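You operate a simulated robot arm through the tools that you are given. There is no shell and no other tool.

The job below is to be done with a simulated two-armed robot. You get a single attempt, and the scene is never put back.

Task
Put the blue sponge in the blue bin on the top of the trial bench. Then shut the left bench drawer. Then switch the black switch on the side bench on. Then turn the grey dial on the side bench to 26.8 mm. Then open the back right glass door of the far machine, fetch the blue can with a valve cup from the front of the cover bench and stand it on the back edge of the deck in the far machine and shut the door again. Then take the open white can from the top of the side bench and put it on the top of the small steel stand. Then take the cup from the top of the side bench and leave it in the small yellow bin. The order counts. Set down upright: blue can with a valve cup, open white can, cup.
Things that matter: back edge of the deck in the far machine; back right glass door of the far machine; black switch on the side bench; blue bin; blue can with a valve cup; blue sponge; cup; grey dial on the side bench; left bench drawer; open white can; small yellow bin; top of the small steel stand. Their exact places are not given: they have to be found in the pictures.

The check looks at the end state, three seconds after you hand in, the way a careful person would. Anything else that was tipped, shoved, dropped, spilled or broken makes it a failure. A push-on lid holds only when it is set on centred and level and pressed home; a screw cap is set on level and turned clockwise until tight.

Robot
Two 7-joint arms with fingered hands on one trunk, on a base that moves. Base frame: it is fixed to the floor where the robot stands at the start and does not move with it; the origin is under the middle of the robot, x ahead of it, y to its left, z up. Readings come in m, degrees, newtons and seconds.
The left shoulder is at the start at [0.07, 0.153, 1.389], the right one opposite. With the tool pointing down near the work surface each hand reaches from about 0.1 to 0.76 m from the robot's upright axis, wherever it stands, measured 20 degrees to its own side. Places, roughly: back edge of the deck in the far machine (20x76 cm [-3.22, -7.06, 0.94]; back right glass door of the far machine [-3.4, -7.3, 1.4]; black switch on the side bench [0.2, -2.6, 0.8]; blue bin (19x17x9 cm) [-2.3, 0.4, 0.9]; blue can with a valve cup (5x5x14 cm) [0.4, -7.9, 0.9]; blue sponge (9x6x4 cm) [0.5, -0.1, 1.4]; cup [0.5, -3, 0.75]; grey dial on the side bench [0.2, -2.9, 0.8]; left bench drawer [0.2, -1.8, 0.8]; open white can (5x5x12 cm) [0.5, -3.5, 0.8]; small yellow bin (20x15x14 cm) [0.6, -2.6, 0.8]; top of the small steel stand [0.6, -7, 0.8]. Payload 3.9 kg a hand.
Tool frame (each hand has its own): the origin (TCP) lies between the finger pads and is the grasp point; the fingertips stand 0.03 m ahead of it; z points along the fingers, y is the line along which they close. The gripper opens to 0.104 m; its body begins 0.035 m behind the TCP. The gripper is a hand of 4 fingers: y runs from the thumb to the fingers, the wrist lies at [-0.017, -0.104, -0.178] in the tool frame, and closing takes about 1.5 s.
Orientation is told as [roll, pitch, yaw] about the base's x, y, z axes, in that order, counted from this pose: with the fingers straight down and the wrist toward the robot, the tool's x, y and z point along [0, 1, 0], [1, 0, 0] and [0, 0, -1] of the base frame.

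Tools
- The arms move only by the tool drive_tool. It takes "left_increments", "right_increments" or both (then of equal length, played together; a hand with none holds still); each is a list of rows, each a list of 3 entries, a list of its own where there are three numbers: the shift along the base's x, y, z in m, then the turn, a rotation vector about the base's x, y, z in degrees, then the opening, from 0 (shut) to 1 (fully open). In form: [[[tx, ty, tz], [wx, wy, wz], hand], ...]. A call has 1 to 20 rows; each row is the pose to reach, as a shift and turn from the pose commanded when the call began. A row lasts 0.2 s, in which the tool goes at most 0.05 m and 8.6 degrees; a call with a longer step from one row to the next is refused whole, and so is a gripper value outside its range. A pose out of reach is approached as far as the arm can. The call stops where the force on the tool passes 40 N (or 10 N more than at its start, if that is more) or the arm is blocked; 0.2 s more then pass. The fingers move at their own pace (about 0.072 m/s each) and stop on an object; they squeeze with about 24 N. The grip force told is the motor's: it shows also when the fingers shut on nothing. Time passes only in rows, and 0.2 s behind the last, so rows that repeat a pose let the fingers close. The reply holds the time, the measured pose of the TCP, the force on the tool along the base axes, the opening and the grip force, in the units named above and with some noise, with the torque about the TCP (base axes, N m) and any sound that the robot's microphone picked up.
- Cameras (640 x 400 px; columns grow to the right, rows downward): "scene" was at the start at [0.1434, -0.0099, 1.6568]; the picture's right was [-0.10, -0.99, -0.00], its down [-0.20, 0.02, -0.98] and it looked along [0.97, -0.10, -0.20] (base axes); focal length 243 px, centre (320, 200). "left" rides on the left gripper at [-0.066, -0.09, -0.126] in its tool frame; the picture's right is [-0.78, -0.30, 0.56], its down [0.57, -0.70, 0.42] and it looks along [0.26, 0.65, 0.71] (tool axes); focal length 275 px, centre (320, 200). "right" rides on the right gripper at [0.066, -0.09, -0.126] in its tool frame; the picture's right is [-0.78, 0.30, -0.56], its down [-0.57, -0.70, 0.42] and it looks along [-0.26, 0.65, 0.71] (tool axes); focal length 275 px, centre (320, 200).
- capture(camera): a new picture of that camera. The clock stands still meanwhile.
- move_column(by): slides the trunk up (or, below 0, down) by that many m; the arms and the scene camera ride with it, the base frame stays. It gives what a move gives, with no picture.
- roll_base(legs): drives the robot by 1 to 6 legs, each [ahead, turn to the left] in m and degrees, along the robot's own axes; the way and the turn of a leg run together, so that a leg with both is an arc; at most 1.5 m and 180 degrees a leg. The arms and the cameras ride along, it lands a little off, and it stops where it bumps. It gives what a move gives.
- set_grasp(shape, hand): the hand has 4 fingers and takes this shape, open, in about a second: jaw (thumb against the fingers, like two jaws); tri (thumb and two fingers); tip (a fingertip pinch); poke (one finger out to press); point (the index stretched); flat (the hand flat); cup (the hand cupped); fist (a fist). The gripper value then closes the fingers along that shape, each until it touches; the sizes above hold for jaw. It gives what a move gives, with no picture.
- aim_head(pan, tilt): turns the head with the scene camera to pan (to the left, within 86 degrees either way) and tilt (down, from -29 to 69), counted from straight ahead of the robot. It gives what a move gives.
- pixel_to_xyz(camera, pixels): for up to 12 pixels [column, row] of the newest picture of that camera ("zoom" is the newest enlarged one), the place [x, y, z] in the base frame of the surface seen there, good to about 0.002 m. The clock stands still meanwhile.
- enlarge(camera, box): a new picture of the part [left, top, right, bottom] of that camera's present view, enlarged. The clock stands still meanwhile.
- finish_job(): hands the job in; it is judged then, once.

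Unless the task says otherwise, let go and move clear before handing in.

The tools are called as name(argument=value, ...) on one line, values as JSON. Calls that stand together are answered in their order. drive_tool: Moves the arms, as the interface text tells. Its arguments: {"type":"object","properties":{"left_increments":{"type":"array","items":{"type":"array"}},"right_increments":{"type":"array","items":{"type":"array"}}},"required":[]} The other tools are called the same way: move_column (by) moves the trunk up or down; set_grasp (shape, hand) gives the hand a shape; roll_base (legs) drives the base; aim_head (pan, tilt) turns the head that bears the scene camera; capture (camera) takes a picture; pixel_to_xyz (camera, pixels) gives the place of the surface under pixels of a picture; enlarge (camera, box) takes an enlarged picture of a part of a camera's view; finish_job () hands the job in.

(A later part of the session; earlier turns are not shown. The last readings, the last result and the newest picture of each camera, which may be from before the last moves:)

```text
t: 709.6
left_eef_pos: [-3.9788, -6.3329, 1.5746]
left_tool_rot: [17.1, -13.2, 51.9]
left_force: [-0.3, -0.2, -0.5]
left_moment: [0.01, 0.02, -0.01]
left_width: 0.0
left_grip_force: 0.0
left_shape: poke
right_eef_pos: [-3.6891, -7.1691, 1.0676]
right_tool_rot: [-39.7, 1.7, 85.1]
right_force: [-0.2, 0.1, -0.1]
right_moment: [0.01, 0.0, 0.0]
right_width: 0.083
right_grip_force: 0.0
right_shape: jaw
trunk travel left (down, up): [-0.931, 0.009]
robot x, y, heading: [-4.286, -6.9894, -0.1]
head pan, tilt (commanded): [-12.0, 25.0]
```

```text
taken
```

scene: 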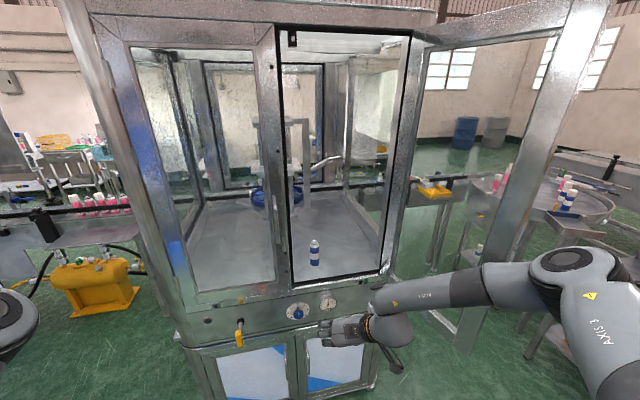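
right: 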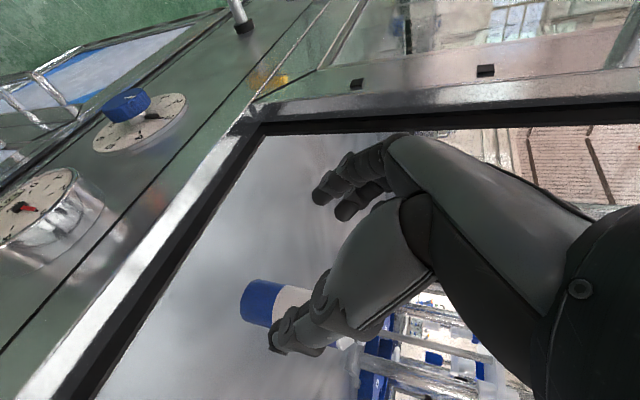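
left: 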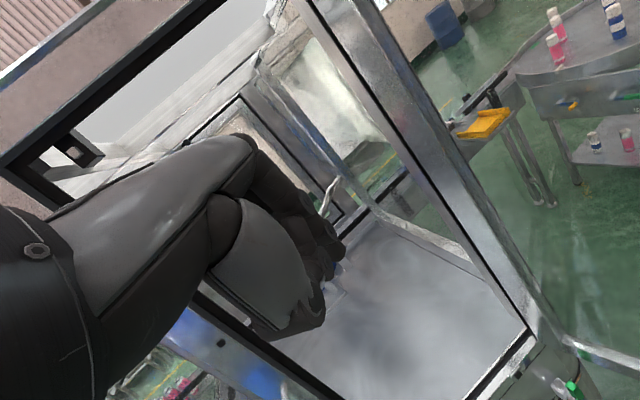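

The can stands on the deck's back edge at about (−3.22, −7.18). Now to shut the door I must get to its outer (south) side; I'll back well away first so the left arm clears the door, then shift right.

roll_base(legs=[[-0.4, 0], [0, -90], [0.42, 0], [0, 90]])

aim_head(pan=-5, tilt=20)

capture(camera="scene")

```text
t: 712.6
left_eef_pos: [-4.3711, -6.341, 1.5758]
left_tool_rot: [17.0, -13.3, 50.5]
left_force: [0.7, -1.2, 0.4]
left_moment: [0.0, 0.04, 0.05]
left_width: 0.0
left_grip_force: 0.0
left_shape: poke
right_eef_pos: [-4.1023, -7.1835, 1.0672]
right_tool_rot: [-39.8, 1.6, 83.8]
right_force: [-0.8, -0.2, 0.1]
right_moment: [-0.03, 0.0, -0.03]
right_width: 0.0833
right_grip_force: 0.0
right_shape: jaw
trunk travel left (down, up): [-0.931, 0.009]
robot x, y, heading: [-4.6875, -6.994, -4.5]
head pan, tilt (commanded): [-12.0, 25.0]
stopped in leg 2: the robot was blocked; the commanded pose is now the measured one
```

```text
t: 713.3
left_eef_pos: [-4.3741, -6.3414, 1.5763]
left_tool_rot: [16.9, -13.4, 50.6]
left_force: [-0.8, 0.4, 0.4]
left_moment: [0.0, 0.02, 0.02]
left_width: 0.0
left_grip_force: 0.1
left_shape: poke
right_eef_pos: [-4.1035, -7.1822, 1.0677]
right_tool_rot: [-39.8, 1.5, 83.7]
right_force: [0.8, -0.3, -0.4]
right_moment: [-0.01, -0.02, 0.02]
right_width: 0.0832
right_grip_force: 0.1
right_shape: jaw
trunk travel left (down, up): [-0.931, 0.009]
robot x, y, heading: [-4.6958, -6.9942, -4.2]
head pan, tilt (commanded): [-5.0, 20.0]
```

```text
taken
```

scene: 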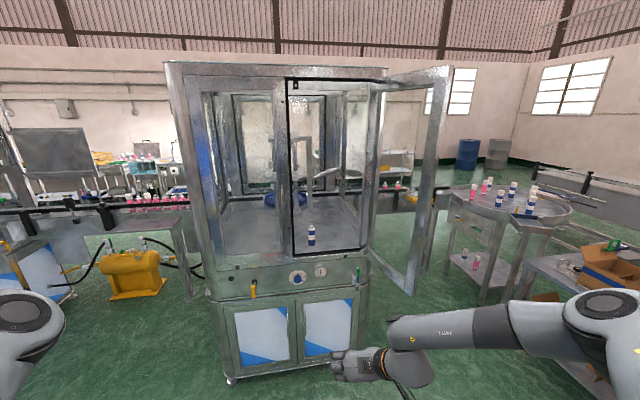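

The turn was blocked again by the folded right arm. I'll extend that hand a bit forward and up, then turn.

drive_tool(right_increments=[[[0.03, 0, 0.03], [0, 0, 0], 0.3], [[0.06, 0, 0.06], [0, 0, 0], 0], [[0.08, 0, 0.09], [0, 0, 0], 0], [[0.08, 0, 0.1], [0, 0, 0], 0]])

roll_base(legs=[[0, -86], [0.42, 0], [0, 90]])

capture(camera="scene")

```text
t: 714.3
left_eef_pos: [-4.3755, -6.3389, 1.5755]
left_tool_rot: [16.8, -13.4, 50.7]
left_force: [-1.1, 0.2, 0.0]
left_moment: [-0.04, -0.03, 0.0]
left_width: 0.0
left_grip_force: 0.0
left_shape: poke
right_eef_pos: [-4.0246, -7.1799, 1.1693]
right_tool_rot: [-40.0, 1.6, 83.9]
right_force: [0.0, -0.5, -0.4]
right_moment: [-0.03, -0.02, 0.03]
right_width: 0.0001
right_grip_force: 23.6
right_shape: jaw
trunk travel left (down, up): [-0.931, 0.009]
robot x, y, heading: [-4.6929, -6.9952, -4.0]
head pan, tilt (commanded): [-5.0, 20.0]
```

```text
t: 718.2
left_eef_pos: [-3.9996, -7.2227, 1.5739]
left_tool_rot: [16.7, -13.5, -31.6]
left_force: [0.3, 0.6, -1.1]
left_moment: [-0.02, 0.01, -0.03]
left_width: 0.0001
left_grip_force: 0.0
left_shape: poke
right_eef_pos: [-4.7873, -7.6828, 1.1703]
right_tool_rot: [-40.1, 1.6, 1.6]
right_force: [0.4, 0.6, 0.1]
right_moment: [0.03, 0.0, -0.02]
right_width: 0.0
right_grip_force: 24.4
right_shape: jaw
trunk travel left (down, up): [-0.931, 0.009]
robot x, y, heading: [-4.6904, -6.9959, -86.0]
head pan, tilt (commanded): [-5.0, 20.0]
stopped in leg 1: the robot was blocked; the commanded pose is now the measured one
```

```text
taken
```

scene: 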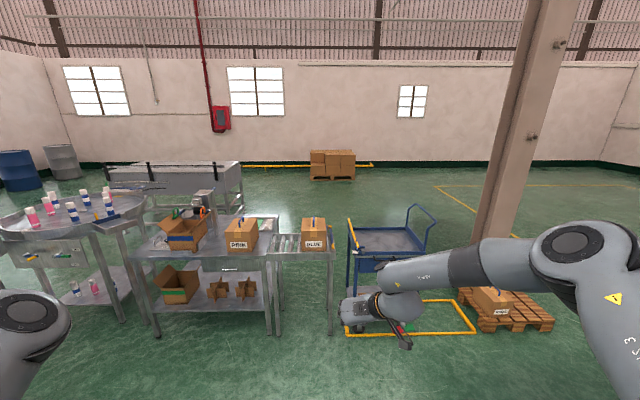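

Almost turned fully (−86°). I'll continue with the forward leg and turn back.

roll_base(legs=[[0.42, 0]])

roll_base(legs=[[0, 86]])

capture(camera="scene")

```text
t: 720.7
left_eef_pos: [-3.9678, -7.6307, 1.5769]
left_tool_rot: [16.6, -13.4, -31.3]
left_force: [-0.3, -0.2, -0.3]
left_moment: [-0.03, -0.01, -0.04]
left_width: 0.0
left_grip_force: 0.1
left_shape: poke
right_eef_pos: [-4.7533, -8.0971, 1.1722]
right_tool_rot: [-40.1, 1.6, 2.0]
right_force: [-0.2, 0.5, 0.7]
right_moment: [0.0, 0.0, -0.02]
right_width: 0.0001
right_grip_force: 23.7
right_shape: jaw
trunk travel left (down, up): [-0.931, 0.009]
robot x, y, heading: [-4.6606, -7.4103, -85.5]
head pan, tilt (commanded): [-5.0, 20.0]
```

```text
t: 724.9
left_eef_pos: [-4.4058, -6.732, 1.5751]
left_tool_rot: [16.7, -13.3, 56.2]
left_force: [0.3, 0.0, 0.2]
left_moment: [0.01, -0.02, 0.0]
left_width: 0.0
left_grip_force: 0.0
left_shape: poke
right_eef_pos: [-3.9782, -7.5356, 1.168]
right_tool_rot: [-40.0, 1.6, 89.2]
right_force: [-0.1, 0.5, 0.4]
right_moment: [0.0, -0.02, -0.01]
right_width: 0.0
right_grip_force: 23.7
right_shape: jaw
trunk travel left (down, up): [-0.931, 0.009]
robot x, y, heading: [-4.66, -7.4127, 1.8]
head pan, tilt (commanded): [-5.0, 20.0]
```

```text
taken
```

scene: 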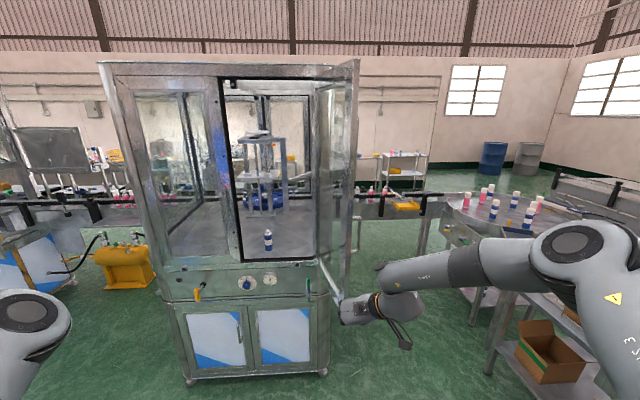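

I'm on the door's south side. I'll move the closed hand right, past the door's edge line, and roll forward beside the door.

drive_tool(right_increments=[[[0, -0.04, 0], [0, 0, 0], 0], [[0, -0.08, 0], [0, 0, 0], 0], [[0, -0.12, 0], [0, 0, 0], 0], [[0, -0.16, 0], [0, 0, 0], 0]])

roll_base(legs=[[0, -1.8], [0.27, 0]])

capture(camera="scene")

```text
t: 725.9
left_eef_pos: [-4.4077, -6.7294, 1.5755]
left_tool_rot: [16.9, -13.4, 56.0]
left_force: [0.1, 0.3, -0.7]
left_moment: [-0.01, 0.02, 0.01]
left_width: 0.0
left_grip_force: 0.0
left_shape: poke
right_eef_pos: [-3.9782, -7.6967, 1.1682]
right_tool_rot: [-40.0, 1.7, 89.3]
right_force: [0.4, 0.9, -0.1]
right_moment: [-0.01, 0.01, 0.01]
right_width: 0.0
right_grip_force: 24.0
right_shape: jaw
trunk travel left (down, up): [-0.931, 0.009]
robot x, y, heading: [-4.6675, -7.4119, 2.2]
head pan, tilt (commanded): [-5.0, 20.0]
```

```text
t: 728.1
left_eef_pos: [-4.1314, -6.7377, 1.5769]
left_tool_rot: [16.7, -13.5, 54.4]
left_force: [-0.4, 0.5, 0.0]
left_moment: [-0.01, 0.01, 0.0]
left_width: 0.0
left_grip_force: 0.1
left_shape: poke
right_eef_pos: [-3.7306, -7.7163, 1.1725]
right_tool_rot: [-40.2, 1.6, 87.6]
right_force: [-0.8, 0.0, 0.0]
right_moment: [-0.03, -0.03, -0.01]
right_width: 0.0
right_grip_force: 24.4
right_shape: jaw
trunk travel left (down, up): [-0.931, 0.009]
robot x, y, heading: [-4.4012, -7.4096, 0.0]
head pan, tilt (commanded): [-5.0, 20.0]
```

```text
taken
```

scene: 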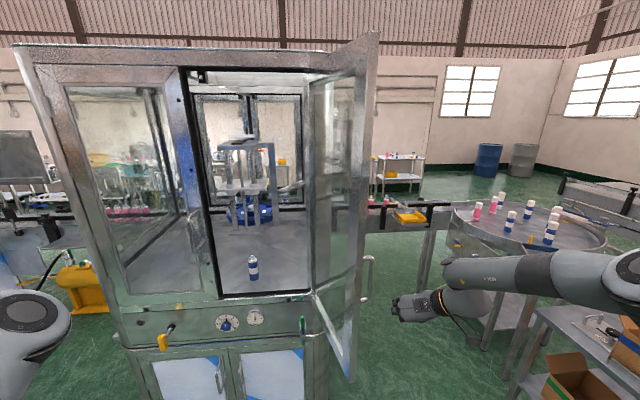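

The hand is right of the door with the handle between at (368,278). I'll lower it below the handle, move in a little and push the door leftward slowly.

drive_tool(right_increments=[[[0.02, 0, -0.025], [0, 0, 0], 0], [[0.04, 0, -0.05], [0, 0, 0], 0], [[0.04, 0.02, -0.05], [0, 0, 0], 0], [[0.04, 0.04, -0.05], [0, 0, 0], 0], [[0.04, 0.06, -0.05], [0, 0, 0], 0], [[0.04, 0.08, -0.05], [0, 0, 0], 0], [[0.04, 0.1, -0.05], [0, 0, 0], 0], [[0.04, 0.12, -0.05], [0, 0, 0], 0], [[0.04, 0.14, -0.05], [0, 0, 0], 0], [[0.04, 0.16, -0.05], [0, 0, 0], 0], [[0.04, 0.18, -0.05], [0, 0, 0], 0], [[0.035, 0.2, -0.05], [0, 0, 0], 0], [[0.03, 0.22, -0.05], [0, 0, 0], 0], [[0.025, 0.24, -0.05], [0, 0, 0], 0]])

capture(camera="scene")

```text
t: 731.1
left_eef_pos: [-4.1262, -6.7373, 1.5749]
left_tool_rot: [16.7, -13.3, 54.4]
left_force: [-0.9, 0.4, 0.8]
left_moment: [0.03, 0.03, -0.01]
left_width: 0.0002
left_grip_force: 0.1
left_shape: poke
right_eef_pos: [-3.7034, -7.4735, 1.119]
right_tool_rot: [-39.8, 1.6, 87.6]
right_force: [0.3, -0.1, 0.0]
right_moment: [0.0, 0.0, 0.02]
right_width: 0.0002
right_grip_force: 24.0
right_shape: jaw
trunk travel left (down, up): [-0.931, 0.009]
robot x, y, heading: [-4.4021, -7.4121, 0.1]
head pan, tilt (commanded): [-5.0, 20.0]
```

```text
taken
```

scene: 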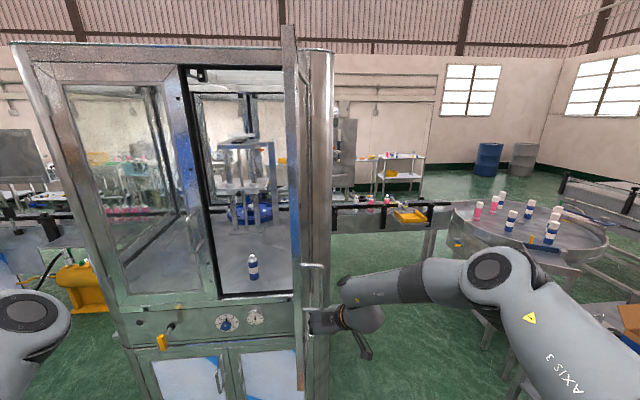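

The door follows the hand (about 80° now). I'll continue pushing along its arc.

drive_tool(right_increments=[[[0.002, 0.02, 0], [0, 0, 0], 0], [[0.004, 0.04, 0], [0, 0, 0], 0], [[0.006, 0.06, 0], [0, 0, 0], 0], [[0.01, 0.08, 0], [0, 0, 0], 0], [[0.015, 0.1, 0], [0, 0, 0], 0], [[0.021, 0.12, 0], [0, 0, 0], 0], [[0.03, 0.14, 0], [0, 0, 0], 0], [[0.041, 0.16, 0], [0, 0, 0], 0]])

capture(camera="scene")

```text
t: 732.9
left_eef_pos: [-4.1268, -6.7364, 1.5742]
left_tool_rot: [16.7, -13.4, 54.5]
left_force: [0.5, -0.3, -0.1]
left_moment: [-0.03, 0.03, 0.0]
left_width: 0.0002
left_grip_force: 0.0
left_shape: poke
right_eef_pos: [-3.6588, -7.3156, 1.1192]
right_tool_rot: [-39.9, 1.6, 87.5]
right_force: [-0.5, 0.2, 0.3]
right_moment: [0.01, 0.0, 0.01]
right_width: 0.0
right_grip_force: 23.9
right_shape: jaw
trunk travel left (down, up): [-0.931, 0.009]
robot x, y, heading: [-4.404, -7.4106, -0.1]
head pan, tilt (commanded): [-5.0, 20.0]
```

```text
taken
```

scene: 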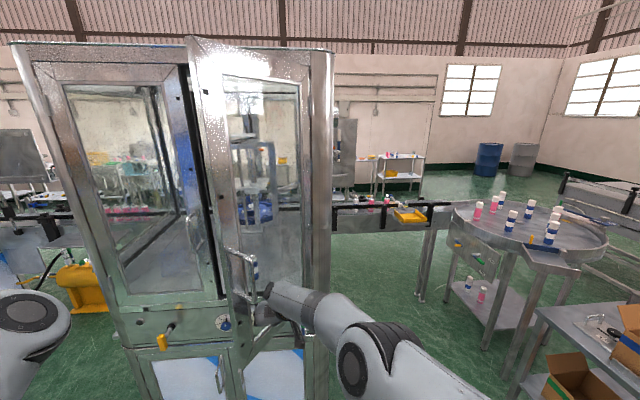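

The door has swung most of the way. I'll measure how far open it still is.

pixel_to_xyz(camera="scene", pixels=[[205, 60], [207, 120], [215, 200], [250, 262], [255, 285], [300, 100], [190, 120], [275, 300], [230, 330]])

enlarge(camera="scene", box=[160, 180, 360, 360])

```text
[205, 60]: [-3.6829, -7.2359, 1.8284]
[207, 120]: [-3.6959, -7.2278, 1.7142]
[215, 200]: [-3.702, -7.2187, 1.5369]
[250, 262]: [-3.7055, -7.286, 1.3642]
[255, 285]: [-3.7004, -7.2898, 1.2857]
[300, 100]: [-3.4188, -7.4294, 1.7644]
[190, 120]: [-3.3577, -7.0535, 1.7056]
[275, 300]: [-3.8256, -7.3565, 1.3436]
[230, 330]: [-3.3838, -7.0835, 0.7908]
```

```text
2.22 times, centred on (260, 270) of scene
```

zoom: 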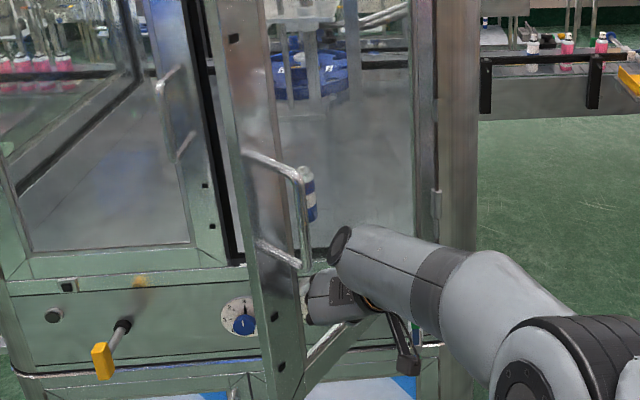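

The door is at about 52°. I'll finish with the base: a slight left turn and then a short forward roll, the hand pushing ahead.

roll_base(legs=[[0, 8]])

capture(camera="scene")

```text
t: 733.9
left_eef_pos: [-4.2165, -6.7153, 1.5796]
left_tool_rot: [16.9, -13.6, 62.1]
left_force: [0.6, -1.0, -0.3]
left_moment: [0.01, -0.01, 0.0]
left_width: 0.0
left_grip_force: 0.1
left_shape: poke
right_eef_pos: [-3.6751, -7.2227, 1.1183]
right_tool_rot: [-39.9, 1.1, 95.2]
right_force: [1.1, -0.7, 0.0]
right_moment: [0.05, -0.02, 0.0]
right_width: 0.0
right_grip_force: 23.6
right_shape: jaw
trunk travel left (down, up): [-0.931, 0.009]
robot x, y, heading: [-4.4035, -7.4129, 7.7]
head pan, tilt (commanded): [-5.0, 20.0]
```

```text
taken
```

scene: 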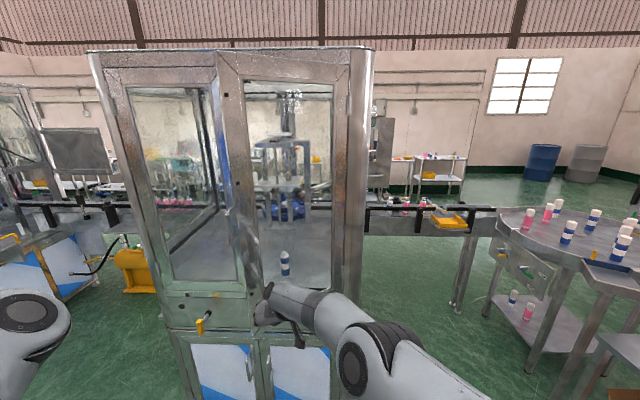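

The door follows well. Now a short forward roll to close it.

roll_base(legs=[[0.12, 0]])

capture(camera="scene")

pixel_to_xyz(camera="scene", pixels=[[228, 100], [232, 150], [240, 200], [330, 120], [215, 120], [225, 60]])

```text
t: 735.6
left_eef_pos: [-4.11, -6.6899, 1.5738]
left_tool_rot: [16.5, -13.4, 62.3]
left_force: [0.8, 1.1, -0.3]
left_moment: [-0.01, 0.08, 0.0]
left_width: 0.0001
left_grip_force: 0.0
left_shape: poke
right_eef_pos: [-3.5569, -7.1919, 1.1191]
right_tool_rot: [-40.3, 1.5, 95.1]
right_force: [1.4, -1.0, -0.6]
right_moment: [0.01, 0.02, -0.01]
right_width: 0.0
right_grip_force: 23.2
right_shape: jaw
trunk travel left (down, up): [-0.931, 0.009]
robot x, y, heading: [-4.2835, -7.3959, 8.2]
head pan, tilt (commanded): [-5.0, 20.0]
stopped in leg 1: the robot was blocked; the commanded pose is now the measured one
```

```text
taken
```

scene: 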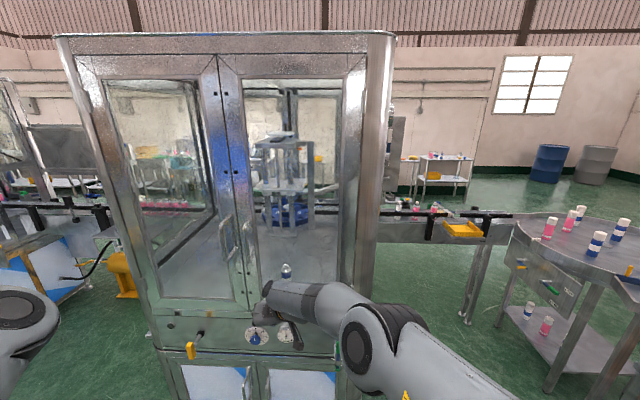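

```text
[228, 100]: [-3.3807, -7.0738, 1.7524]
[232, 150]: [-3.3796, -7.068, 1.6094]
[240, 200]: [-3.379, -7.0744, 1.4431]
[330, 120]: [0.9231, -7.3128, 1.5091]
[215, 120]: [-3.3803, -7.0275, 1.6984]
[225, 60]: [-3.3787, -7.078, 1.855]
```

The door edge reads x −3.380, flush with the left door. I'll check the seam closely to confirm it is shut.

enlarge(camera="scene", box=[180, 40, 380, 320])

pixel_to_xyz(camera="scene", pixels=[[240, 240], [246, 260], [230, 235], [350, 150], [250, 180], [260, 290], [287, 270], [290, 290], [350, 80]])

```text
1.43 times, centred on (280, 180) of scene
```

zoom: 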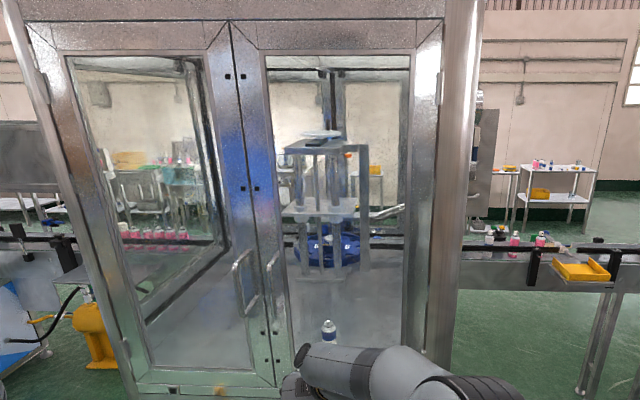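

```text
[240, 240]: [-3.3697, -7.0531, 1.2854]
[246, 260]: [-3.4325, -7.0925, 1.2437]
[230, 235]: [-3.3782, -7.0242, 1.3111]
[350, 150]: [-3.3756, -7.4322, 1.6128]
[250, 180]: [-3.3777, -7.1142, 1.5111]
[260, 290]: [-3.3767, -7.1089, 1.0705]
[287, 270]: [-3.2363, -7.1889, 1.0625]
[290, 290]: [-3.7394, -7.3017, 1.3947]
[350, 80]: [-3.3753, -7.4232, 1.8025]
```

The door is shut (handle back at x −3.4325) and the can stands inside at (287,270). Next is the white can; I'll back away and take the long way around to the aisle again.

roll_base(legs=[[-0.4, 0]])

drive_tool(right_increments=[[[-0.03, -0.02, 0.02], [0, 0, 0], 0.3], [[-0.06, -0.05, 0.04], [0, 0, 0], 0.6], [[-0.08, -0.09, 0.06], [0, 0, 0], 1], [[-0.09, -0.13, 0.07], [0, 0, 0], 1], [[-0.1, -0.17, 0.08], [0, 0, 0], 1]])

roll_base(legs=[[0, 94], [0, 94]])

aim_head(pan=0, tilt=20)

capture(camera="scene")

```text
t: 738.1
left_eef_pos: [-4.5163, -6.749, 1.5766]
left_tool_rot: [16.1, -13.8, 61.9]
left_force: [0.8, 0.0, 0.4]
left_moment: [-0.02, 0.03, 0.03]
left_width: 0.0
left_grip_force: 0.0
left_shape: poke
right_eef_pos: [-3.9626, -7.2562, 1.126]
right_tool_rot: [-40.7, 1.6, 94.7]
right_force: [0.0, -0.2, 0.2]
right_moment: [0.0, 0.03, 0.0]
right_width: 0.0003
right_grip_force: 24.1
right_shape: jaw
trunk travel left (down, up): [-0.931, 0.009]
robot x, y, heading: [-4.6834, -7.4489, 7.5]
head pan, tilt (commanded): [-5.0, 20.0]
```

```text
t: 739.4
left_eef_pos: [-4.5201, -6.7525, 1.5789]
left_tool_rot: [16.0, -14.1, 62.0]
left_force: [0.0, -0.1, -0.8]
left_moment: [0.01, 0.0, 0.0]
left_width: 0.0
left_grip_force: 0.1
left_shape: poke
right_eef_pos: [-4.0657, -7.4287, 1.2061]
right_tool_rot: [-40.9, 1.3, 94.9]
right_force: [-0.2, -0.4, 0.6]
right_moment: [0.03, 0.01, 0.01]
right_width: 0.1035
right_grip_force: 0.1
right_shape: jaw
trunk travel left (down, up): [-0.931, 0.009]
robot x, y, heading: [-4.6784, -7.453, 7.7]
head pan, tilt (commanded): [-5.0, 20.0]
```

```text
t: 747.7
left_eef_pos: [-4.7511, -8.1662, 1.5781]
left_tool_rot: [15.9, -13.9, -110.4]
left_force: [0.2, -0.4, 0.7]
left_moment: [0.02, 0.01, -0.01]
left_width: 0.0001
left_grip_force: 0.0
left_shape: poke
right_eef_pos: [-5.289, -7.5565, 1.2054]
right_tool_rot: [-40.8, 1.5, -77.8]
right_force: [0.2, -0.5, -0.2]
right_moment: [0.03, -0.01, 0.01]
right_width: 0.1037
right_grip_force: 0.0
right_shape: jaw
trunk travel left (down, up): [-0.931, 0.009]
robot x, y, heading: [-4.6818, -7.4513, -164.7]
head pan, tilt (commanded): [-5.0, 20.0]
```

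```text
t: 748.4
left_eef_pos: [-4.7526, -8.1671, 1.5772]
left_tool_rot: [16.0, -13.9, -110.4]
left_force: [0.5, 0.2, 0.7]
left_moment: [0.03, 0.01, 0.01]
left_width: 0.0002
left_grip_force: 0.0
left_shape: poke
right_eef_pos: [-5.2896, -7.5558, 1.2067]
right_tool_rot: [-40.7, 1.5, -77.7]
right_force: [-0.5, -0.3, 0.2]
right_moment: [0.03, -0.01, 0.02]
right_width: 0.1037
right_grip_force: 0.0
right_shape: jaw
trunk travel left (down, up): [-0.931, 0.009]
robot x, y, heading: [-4.6804, -7.4499, -164.8]
head pan, tilt (commanded): [0.0, 20.0]
```

```text
taken
```

scene: 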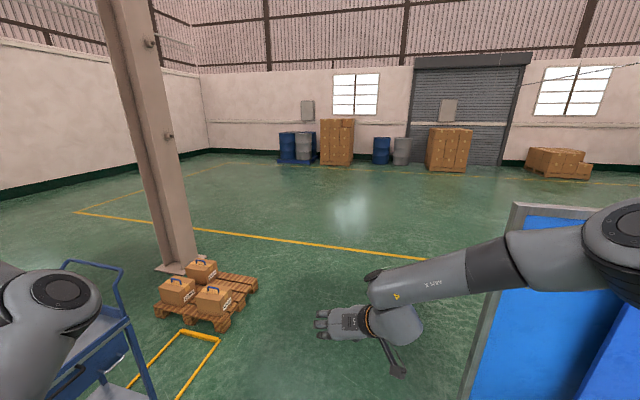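

Free ahead. I'll drive west past the board and then south past the pillar.

roll_base(legs=[[1.5, 0], [1.5, 0], [0.15, 0], [0, 74.8], [1.3, 0], [1.25, 0]])

capture(camera="scene")

```text
t: 771.6
left_eef_pos: [-6.9582, -9.6073, 1.5793]
left_tool_rot: [15.9, -14.0, -30.0]
left_force: [-4.0, 24.3, 1.8]
left_moment: [-1.27, -0.23, 0.43]
left_width: 0.0
left_grip_force: 0.1
left_shape: poke
right_eef_pos: [-7.663, -10.0252, 1.206]
right_tool_rot: [-41.0, 1.5, 0.7]
right_force: [0.0, 0.0, -0.2]
right_moment: [0.06, 0.0, -0.03]
right_width: 0.1037
right_grip_force: 0.0
right_shape: jaw
trunk travel left (down, up): [-0.931, 0.009]
robot x, y, heading: [-7.6398, -9.4096, -86.3]
head pan, tilt (commanded): [0.0, 20.0]
stopped in leg 5: the force on the tool passed its limit at 49 N (the readings are from after the stop); the commanded pose is now the measured one
```

```text
taken
```

scene: 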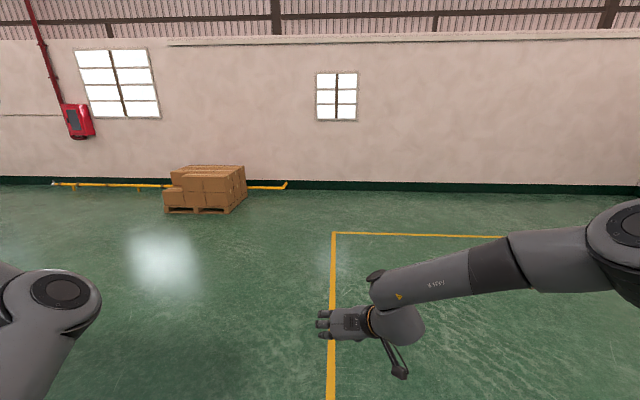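

The left hand touched the pillar lightly. I'll back up, sidestep west and pass it with more room.

roll_base(legs=[[-0.4, 0], [0, -35], [0.48, 0], [0, 33], [1.5, 0], [0, 90]])

capture(camera="scene")

```text
t: 790.7
left_eef_pos: [-7.6469, -10.2877, 1.577]
left_tool_rot: [15.9, -13.9, 55.6]
left_force: [0.7, 0.0, -0.3]
left_moment: [0.01, -0.01, 0.03]
left_width: 0.0
left_grip_force: 0.0
left_shape: poke
right_eef_pos: [-7.2776, -11.0161, 1.2054]
right_tool_rot: [-40.8, 1.5, 87.3]
right_force: [0.3, -0.2, 0.5]
right_moment: [0.01, 0.01, 0.0]
right_width: 0.1041
right_grip_force: 0.1
right_shape: jaw
trunk travel left (down, up): [-0.931, 0.009]
robot x, y, heading: [-7.8908, -10.9605, 0.6]
head pan, tilt (commanded): [0.0, 20.0]
```

```text
taken
```

scene: 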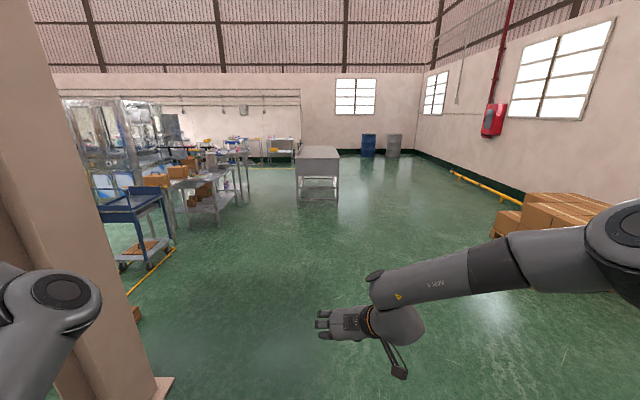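

Past the pillar with room. Now east and toward the passage.

roll_base(legs=[[1.5, 0], [0.1, 0], [0, 24.5], [1.25, 0], [1.2, 0], [0, -24]])

capture(camera="scene")

```text
t: 812.7
left_eef_pos: [-3.8233, -9.3431, 1.5766]
left_tool_rot: [15.8, -13.7, 53.2]
left_force: [-0.5, -0.6, 0.1]
left_moment: [0.0, 0.0, -0.03]
left_width: 0.0
left_grip_force: 0.0
left_shape: poke
right_eef_pos: [-3.4842, -10.0862, 1.2079]
right_tool_rot: [-40.9, 1.6, 84.8]
right_force: [-1.1, 0.6, -0.8]
right_moment: [-0.01, 0.0, -0.01]
right_width: 0.1038
right_grip_force: 0.1
right_shape: jaw
trunk travel left (down, up): [-0.931, 0.009]
robot x, y, heading: [-4.0972, -10.0087, -1.8]
head pan, tilt (commanded): [0.0, 20.0]
```

```text
taken
```

scene: 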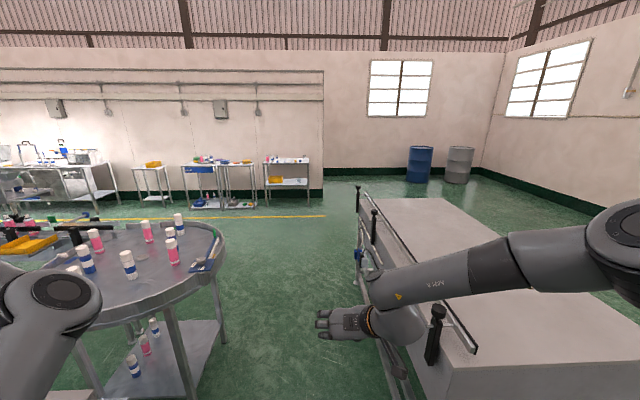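

Lined up; I'll correct the heading a little and drive through the passage.

roll_base(legs=[[0, 2.6], [1.45, 0], [1.45, 0], [0, 88]])

capture(camera="scene")

```text
t: 830.6
left_eef_pos: [-1.8899, -9.7562, 1.5769]
left_tool_rot: [15.9, -13.8, 141.2]
left_force: [0.1, 0.3, 1.1]
left_moment: [0.0, -0.03, 0.01]
left_width: 0.0003
left_grip_force: 0.1
left_shape: poke
right_eef_pos: [-1.1362, -9.4416, 1.2051]
right_tool_rot: [-40.8, 1.5, 173.0]
right_force: [0.1, 0.7, -0.3]
right_moment: [0.0, -0.01, -0.01]
right_width: 0.1037
right_grip_force: 0.1
right_shape: jaw
trunk travel left (down, up): [-0.931, 0.009]
robot x, y, heading: [-1.2343, -10.0483, 86.3]
head pan, tilt (commanded): [0.0, 20.0]
```

```text
taken
```

scene: 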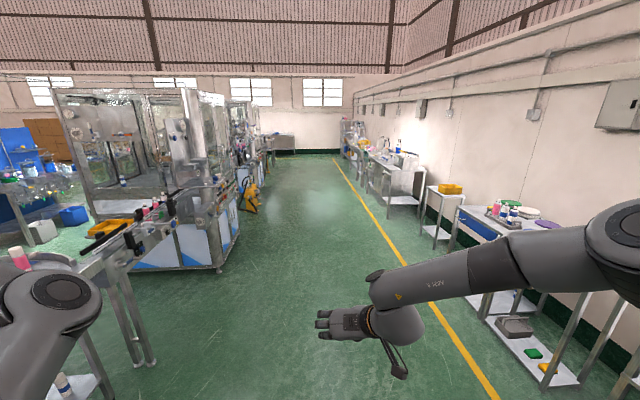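

The aisle north is free. I'll drive about 6 m toward the side bench.

roll_base(legs=[[0, 1], [1.5, 0], [1.5, 0], [1.5, 0], [1.4, 0]])

aim_head(pan=-70, tilt=25)

capture(camera="scene")

```text
t: 859.0
left_eef_pos: [-1.3337, -3.8456, 1.5771]
left_tool_rot: [15.8, -13.9, 138.1]
left_force: [1.1, -0.6, 0.5]
left_moment: [0.01, 0.02, 0.01]
left_width: 0.0
left_grip_force: 0.1
left_shape: poke
right_eef_pos: [-0.5653, -3.5729, 1.2066]
right_tool_rot: [-40.9, 1.6, 169.9]
right_force: [0.0, 0.4, 0.3]
right_moment: [-0.01, 0.01, 0.01]
right_width: 0.1033
right_grip_force: 0.1
right_shape: jaw
trunk travel left (down, up): [-0.931, 0.009]
robot x, y, heading: [-0.7, -4.1763, 82.9]
head pan, tilt (commanded): [0.0, 20.0]
```

```text
t: 860.5
left_eef_pos: [-1.3356, -3.8451, 1.5768]
left_tool_rot: [15.9, -13.8, 138.2]
left_force: [-0.3, -0.1, 1.0]
left_moment: [0.02, 0.03, -0.03]
left_width: 0.0001
left_grip_force: 0.0
left_shape: poke
right_eef_pos: [-0.5643, -3.5714, 1.2057]
right_tool_rot: [-40.9, 1.5, 170.0]
right_force: [0.8, -0.3, 0.1]
right_moment: [0.04, 0.03, -0.02]
right_width: 0.1038
right_grip_force: 0.1
right_shape: jaw
trunk travel left (down, up): [-0.931, 0.009]
robot x, y, heading: [-0.7025, -4.1741, 82.9]
head pan, tilt (commanded): [-70.0, 25.0]
```

```text
taken
```

scene: 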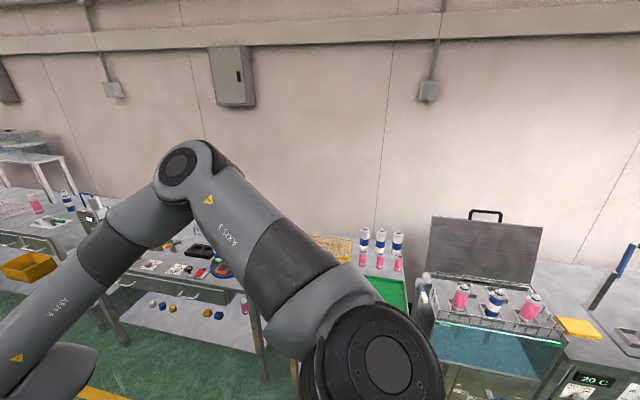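

I'll go a bit further north and turn to face the side bench.

roll_base(legs=[[0.72, 0], [0, -83]])

aim_head(pan=5, tilt=30)

capture(camera="scene")

```text
t: 867.8
left_eef_pos: [-0.3632, -2.8012, 1.5769]
left_tool_rot: [15.9, -13.8, 55.5]
left_force: [-0.3, 0.7, -0.3]
left_moment: [-0.04, 0.0, -0.02]
left_width: 0.0
left_grip_force: 0.0
left_shape: poke
right_eef_pos: [0.0053, -3.5313, 1.2057]
right_tool_rot: [-40.8, 1.6, 87.2]
right_force: [-0.6, -0.3, -0.5]
right_moment: [-0.01, 0.01, -0.01]
right_width: 0.1037
right_grip_force: 0.0
right_shape: jaw
trunk travel left (down, up): [-0.931, 0.009]
robot x, y, heading: [-0.6084, -3.4723, 0.5]
head pan, tilt (commanded): [-70.0, 25.0]
```

```text
t: 869.3
left_eef_pos: [-0.3632, -2.8016, 1.5758]
left_tool_rot: [15.9, -13.8, 55.6]
left_force: [-0.8, -0.2, 0.6]
left_moment: [0.02, 0.03, 0.02]
left_width: 0.0
left_grip_force: 0.0
left_shape: poke
right_eef_pos: [0.005, -3.532, 1.2069]
right_tool_rot: [-40.7, 1.4, 87.3]
right_force: [0.1, 0.6, -0.1]
right_moment: [0.01, 0.01, -0.02]
right_width: 0.1038
right_grip_force: 0.0
right_shape: jaw
trunk travel left (down, up): [-0.931, 0.009]
robot x, y, heading: [-0.6043, -3.477, 0.5]
head pan, tilt (commanded): [5.0, 30.0]
```

```text
taken
```

scene: 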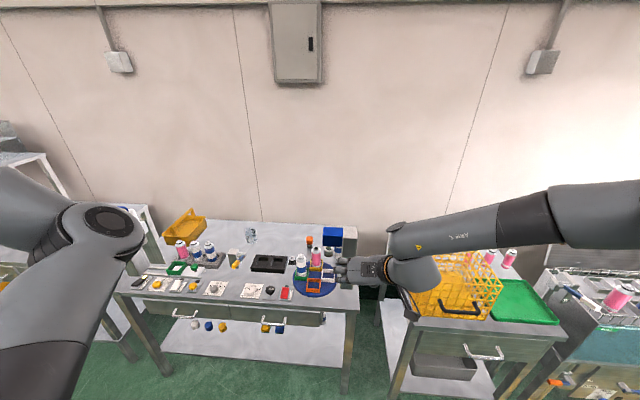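

The right hand covers the bench's right end. I'll enlarge the visible part and then move the hand aside.

drive_tool(right_increments=[[[0, -0.04, 0.0], [0, 0, 0], 1], [[0, -0.08, 0.0], [0, 0, 0], 1], [[0, -0.12, 0.0], [0, 0, 0], 1], [[0, -0.16, 0.0], [0, 0, 0], 1], [[0, -0.2, 0.0], [0, 0, 0], 1]])

capture(camera="scene")

enlarge(camera="scene", box=[220, 200, 400, 320])

```text
t: 870.5
left_eef_pos: [-0.3631, -2.8044, 1.5789]
left_tool_rot: [15.9, -14.0, 55.5]
left_force: [0.4, -0.1, -0.1]
left_moment: [0.01, 0.03, -0.01]
left_width: 0.0002
left_grip_force: 0.0
left_shape: poke
right_eef_pos: [0.0067, -3.7323, 1.207]
right_tool_rot: [-40.7, 1.3, 87.3]
right_force: [-0.2, 0.3, -0.8]
right_moment: [0.04, 0.0, 0.01]
right_width: 0.1039
right_grip_force: 0.0
right_shape: jaw
trunk travel left (down, up): [-0.931, 0.009]
robot x, y, heading: [-0.6084, -3.4763, 0.8]
head pan, tilt (commanded): [5.0, 30.0]
```

```text
taken
```

scene: 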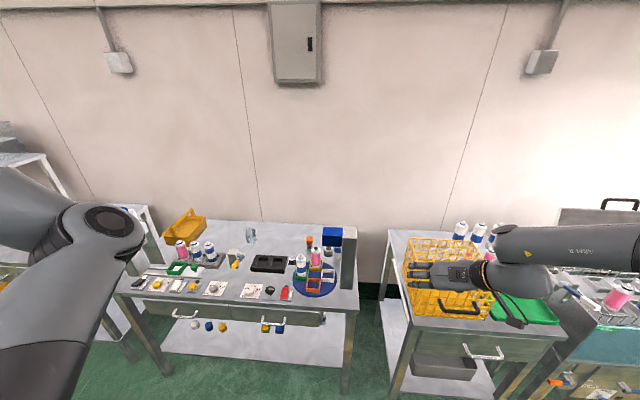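

```text
3.33 times, centred on (310, 260) of scene
```

zoom: 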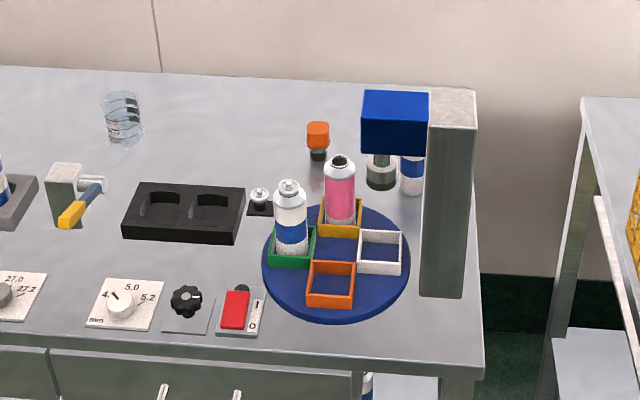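

Behind the grey post with the blue head I see a white-blue can at zoom (412,175). I'll measure it and its surroundings.

pixel_to_xyz(camera="zoom", pixels=[[410, 165], [410, 180], [412, 190], [405, 172], [419, 172], [380, 165], [395, 125], [450, 110], [445, 290], [425, 250], [122, 110], [318, 135]])

capture(camera="right")

```text
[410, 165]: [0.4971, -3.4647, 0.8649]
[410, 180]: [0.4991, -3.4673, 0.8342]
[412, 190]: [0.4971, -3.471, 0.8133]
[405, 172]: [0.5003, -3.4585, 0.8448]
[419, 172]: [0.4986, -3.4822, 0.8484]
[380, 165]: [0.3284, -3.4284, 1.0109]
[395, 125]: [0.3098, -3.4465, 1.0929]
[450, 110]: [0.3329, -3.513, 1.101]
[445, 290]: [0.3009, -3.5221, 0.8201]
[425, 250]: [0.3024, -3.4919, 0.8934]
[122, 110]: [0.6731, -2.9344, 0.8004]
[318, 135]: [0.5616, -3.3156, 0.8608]
```

```text
taken
```

right: 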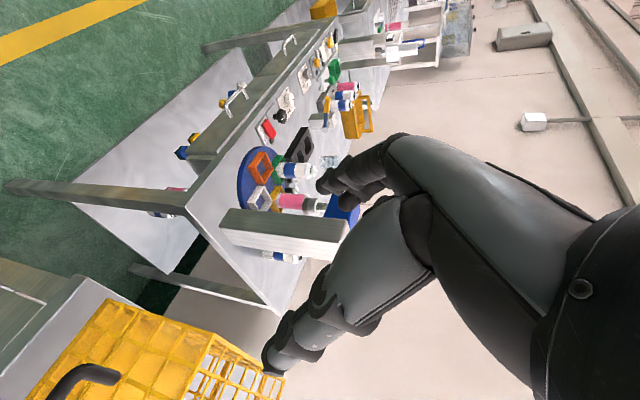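

The can's centre is about (0.523, −3.472). It stands behind the crimper post, so I need its exact shape; I'll measure post and head corners.

pixel_to_xyz(camera="zoom", pixels=[[365, 95], [425, 98], [365, 145], [424, 150], [432, 92], [473, 95], [474, 125], [430, 128], [385, 175], [372, 92], [480, 300], [484, 360]])

enlarge(camera="right", box=[200, 130, 380, 320])

```text
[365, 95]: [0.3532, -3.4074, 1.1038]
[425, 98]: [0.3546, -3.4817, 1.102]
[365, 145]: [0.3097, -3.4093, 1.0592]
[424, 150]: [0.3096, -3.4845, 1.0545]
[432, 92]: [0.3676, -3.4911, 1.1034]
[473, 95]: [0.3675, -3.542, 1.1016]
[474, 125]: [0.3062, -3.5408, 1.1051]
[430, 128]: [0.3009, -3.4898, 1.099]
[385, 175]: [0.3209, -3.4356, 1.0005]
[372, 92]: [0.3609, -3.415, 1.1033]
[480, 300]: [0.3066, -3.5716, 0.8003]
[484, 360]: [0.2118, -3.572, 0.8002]
```

```text
2.11 times, centred on (290, 225) of right
```

zoom: 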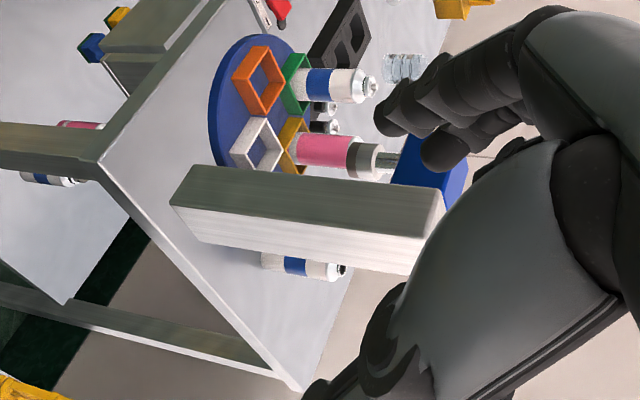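

I have the geometry: post x 0.30–0.37, y −3.49…−3.54, top 1.10; can behind it. I'll take the can from above with the wrist to the right (yaw ≈ 60). First I bring the hand back to fingers-down in free space.

drive_tool(right_increments=[[[-0.02, 0, -0.002], [0, 8, 0], 1], [[-0.042, 0.0, -0.006], [0, 16, 0], 1], [[-0.066, 0.01, -0.012], [0, 24, 0], 1], [[-0.092, 0.02, -0.02], [0, 32, 0], 1], [[-0.115, 0.03, -0.03], [0, 40.5, 0], 1], [[-0.115, 0.03, -0.03], [0, 40.5, 0], 1]])

capture(camera="scene")

```text
t: 871.9
left_eef_pos: [-0.364, -2.8028, 1.5772]
left_tool_rot: [15.9, -13.8, 55.5]
left_force: [-0.1, -0.1, 0.1]
left_moment: [-0.01, 0.0, 0.01]
left_width: 0.0
left_grip_force: 0.1
left_shape: poke
right_eef_pos: [-0.0847, -3.6671, 1.1385]
right_tool_rot: [-0.3, 2.6, 88.8]
right_force: [0.0, 0.4, -0.5]
right_moment: [0.0, -0.01, 0.04]
right_width: 0.1038
right_grip_force: 0.1
right_shape: jaw
right hand out of reach, approached as far as the arm can: row 2, 3, 4, 5, 6
trunk travel left (down, up): [-0.931, 0.009]
robot x, y, heading: [-0.6095, -3.4802, 0.3]
head pan, tilt (commanded): [5.0, 30.0]
```

```text
taken
```

scene: 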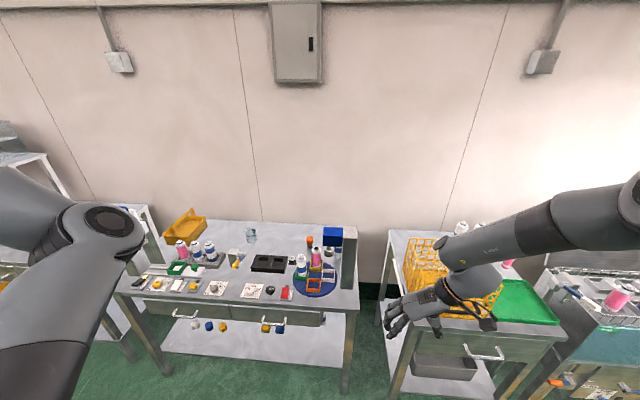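

Fingers are down at yaw 89. Now yaw to 60 and set the reach I need (0.67 m ahead, z 1.17).

drive_tool(right_increments=[[[0.03, 0.023, 0.0], [0, -0.5, -6], 1], [[0.06, 0.046, 0.005], [0, -1, -12], 1], [[0.09, 0.069, 0.012], [0, -1.5, -18], 1], [[0.12, 0.092, 0.022], [0, -2, -24], 1], [[0.149, 0.115, 0.0315], [0, -2.5, -29], 1], [[0.149, 0.115, 0.0315], [0, -2.5, -29], 1]])

capture(camera="scene")

```text
t: 873.3
left_eef_pos: [-0.3624, -2.8012, 1.5767]
left_tool_rot: [15.9, -13.7, 55.5]
left_force: [0.2, -0.2, 0.6]
left_moment: [0.02, -0.01, -0.03]
left_width: 0.0002
left_grip_force: 0.1
left_shape: poke
right_eef_pos: [0.0676, -3.5477, 1.1683]
right_tool_rot: [-2.6, 2.2, 59.7]
right_force: [0.1, 0.5, -0.3]
right_moment: [0.0, 0.01, -0.04]
right_width: 0.1039
right_grip_force: 0.0
right_shape: jaw
trunk travel left (down, up): [-0.931, 0.009]
robot x, y, heading: [-0.6102, -3.4753, 0.3]
head pan, tilt (commanded): [5.0, 30.0]
```

```text
taken
```

scene: 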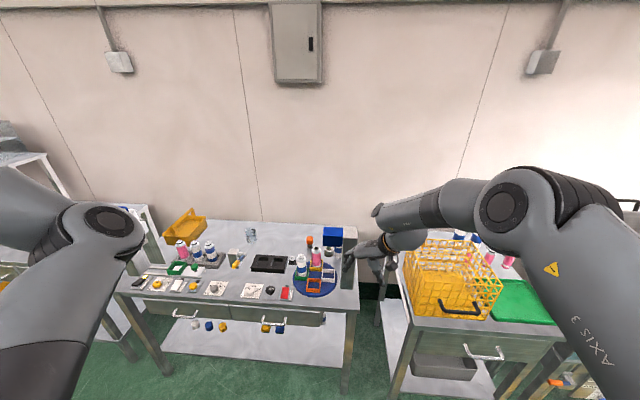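

I'll level the hand, then roll in to about (−0.15, −3.40); the fingertips pass about 4 cm above the post.

drive_tool(right_increments=[[[0, 0, 0.008], [1.6, 0.6, 0], 1], [[0, 0, 0.015], [3.2, 1.1, 0], 1], [[0, 0, 0.015], [3.2, 1.1, 0], 1]])

roll_base(legs=[[0, 9], [0.465, 0], [0, -9]])

aim_head(pan=-15, tilt=45)

capture(camera="scene")

capture(camera="right")

```text
t: 874.1
left_eef_pos: [-0.3618, -2.8037, 1.5772]
left_tool_rot: [15.9, -13.9, 55.5]
left_force: [-0.3, 0.6, 0.0]
left_moment: [-0.04, -0.03, 0.0]
left_width: 0.0001
left_grip_force: 0.1
left_shape: poke
right_eef_pos: [0.0671, -3.5498, 1.1839]
right_tool_rot: [0.0, 0.0, 59.8]
right_force: [-0.3, -0.1, 0.2]
right_moment: [-0.01, -0.02, 0.0]
right_width: 0.104
right_grip_force: 0.0
right_shape: jaw
trunk travel left (down, up): [-0.931, 0.009]
robot x, y, heading: [-0.6064, -3.4757, 0.6]
head pan, tilt (commanded): [5.0, 30.0]
```

```text
t: 878.2
left_eef_pos: [0.1085, -2.723, 1.5737]
left_tool_rot: [15.5, -13.7, 54.8]
left_force: [-0.8, 0.3, -0.1]
left_moment: [-0.03, -0.03, 0.01]
left_width: 0.0
left_grip_force: 0.1
left_shape: poke
right_eef_pos: [0.5284, -3.477, 1.1867]
right_tool_rot: [-0.5, 0.2, 59.2]
right_force: [-1.0, 1.0, 0.7]
right_moment: [-0.03, 0.01, 0.03]
right_width: 0.1038
right_grip_force: 0.0
right_shape: jaw
trunk travel left (down, up): [-0.931, 0.009]
robot x, y, heading: [-0.1408, -3.3997, -0.6]
head pan, tilt (commanded): [5.0, 30.0]
```

```text
t: 879.0
left_eef_pos: [0.1108, -2.7312, 1.5765]
left_tool_rot: [15.8, -13.7, 54.9]
left_force: [-0.1, -1.0, -0.9]
left_moment: [-0.02, -0.01, -0.01]
left_width: 0.0
left_grip_force: 0.1
left_shape: poke
right_eef_pos: [0.5306, -3.4815, 1.1831]
right_tool_rot: [-0.1, 0.2, 59.1]
right_force: [0.4, -0.6, -0.2]
right_moment: [-0.02, -0.03, 0.0]
right_width: 0.1039
right_grip_force: 0.0
right_shape: jaw
trunk travel left (down, up): [-0.931, 0.009]
robot x, y, heading: [-0.1469, -3.4013, -0.5]
head pan, tilt (commanded): [-15.0, 45.0]
```

```text
taken
```

scene: 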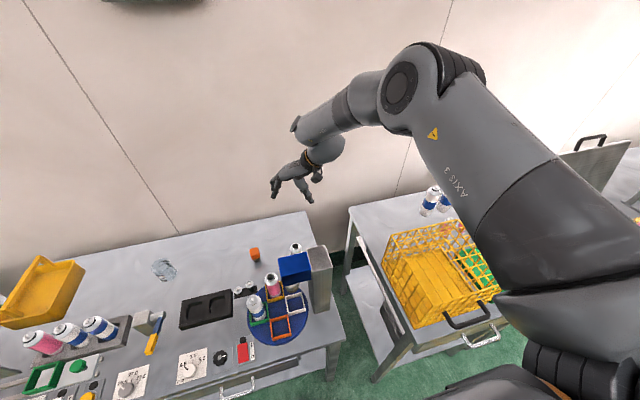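

```text
taken
```

right: 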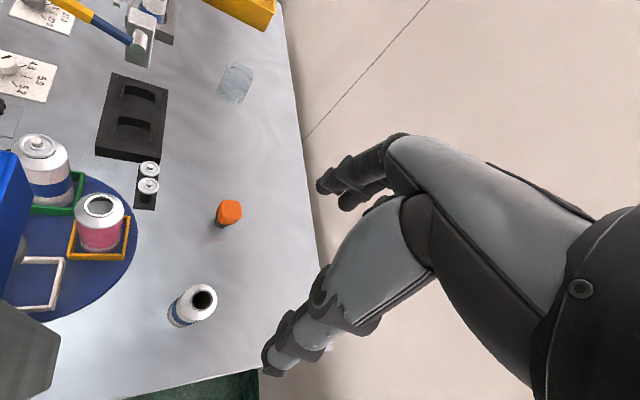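

The hand camera shows the open white can at (192,305), its top open. I'll measure it precisely.

enlarge(camera="right", box=[150, 270, 240, 340])

pixel_to_xyz(camera="right", pixels=[[202, 287], [190, 293], [213, 297], [202, 312], [185, 308], [178, 315], [172, 313], [180, 325], [228, 212], [240, 80], [200, 340]])

```text
5.71 times, centred on (195, 305) of right
```

zoom: 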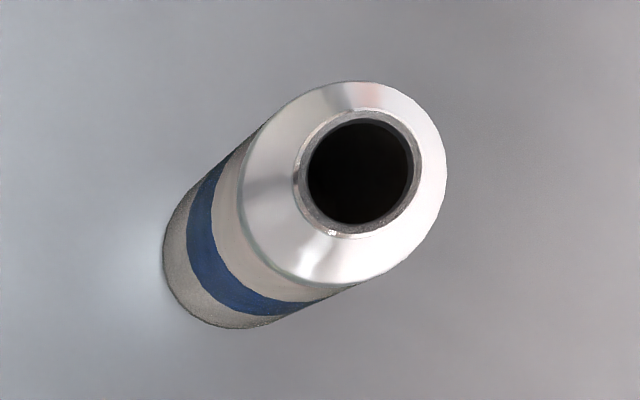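

```text
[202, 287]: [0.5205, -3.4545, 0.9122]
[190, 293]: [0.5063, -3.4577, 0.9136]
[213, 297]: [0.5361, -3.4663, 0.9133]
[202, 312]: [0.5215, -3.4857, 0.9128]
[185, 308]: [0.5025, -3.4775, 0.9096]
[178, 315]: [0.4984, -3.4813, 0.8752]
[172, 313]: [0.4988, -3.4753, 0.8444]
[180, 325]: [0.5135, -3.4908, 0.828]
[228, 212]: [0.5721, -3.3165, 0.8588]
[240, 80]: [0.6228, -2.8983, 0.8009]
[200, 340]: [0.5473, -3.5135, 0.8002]
```

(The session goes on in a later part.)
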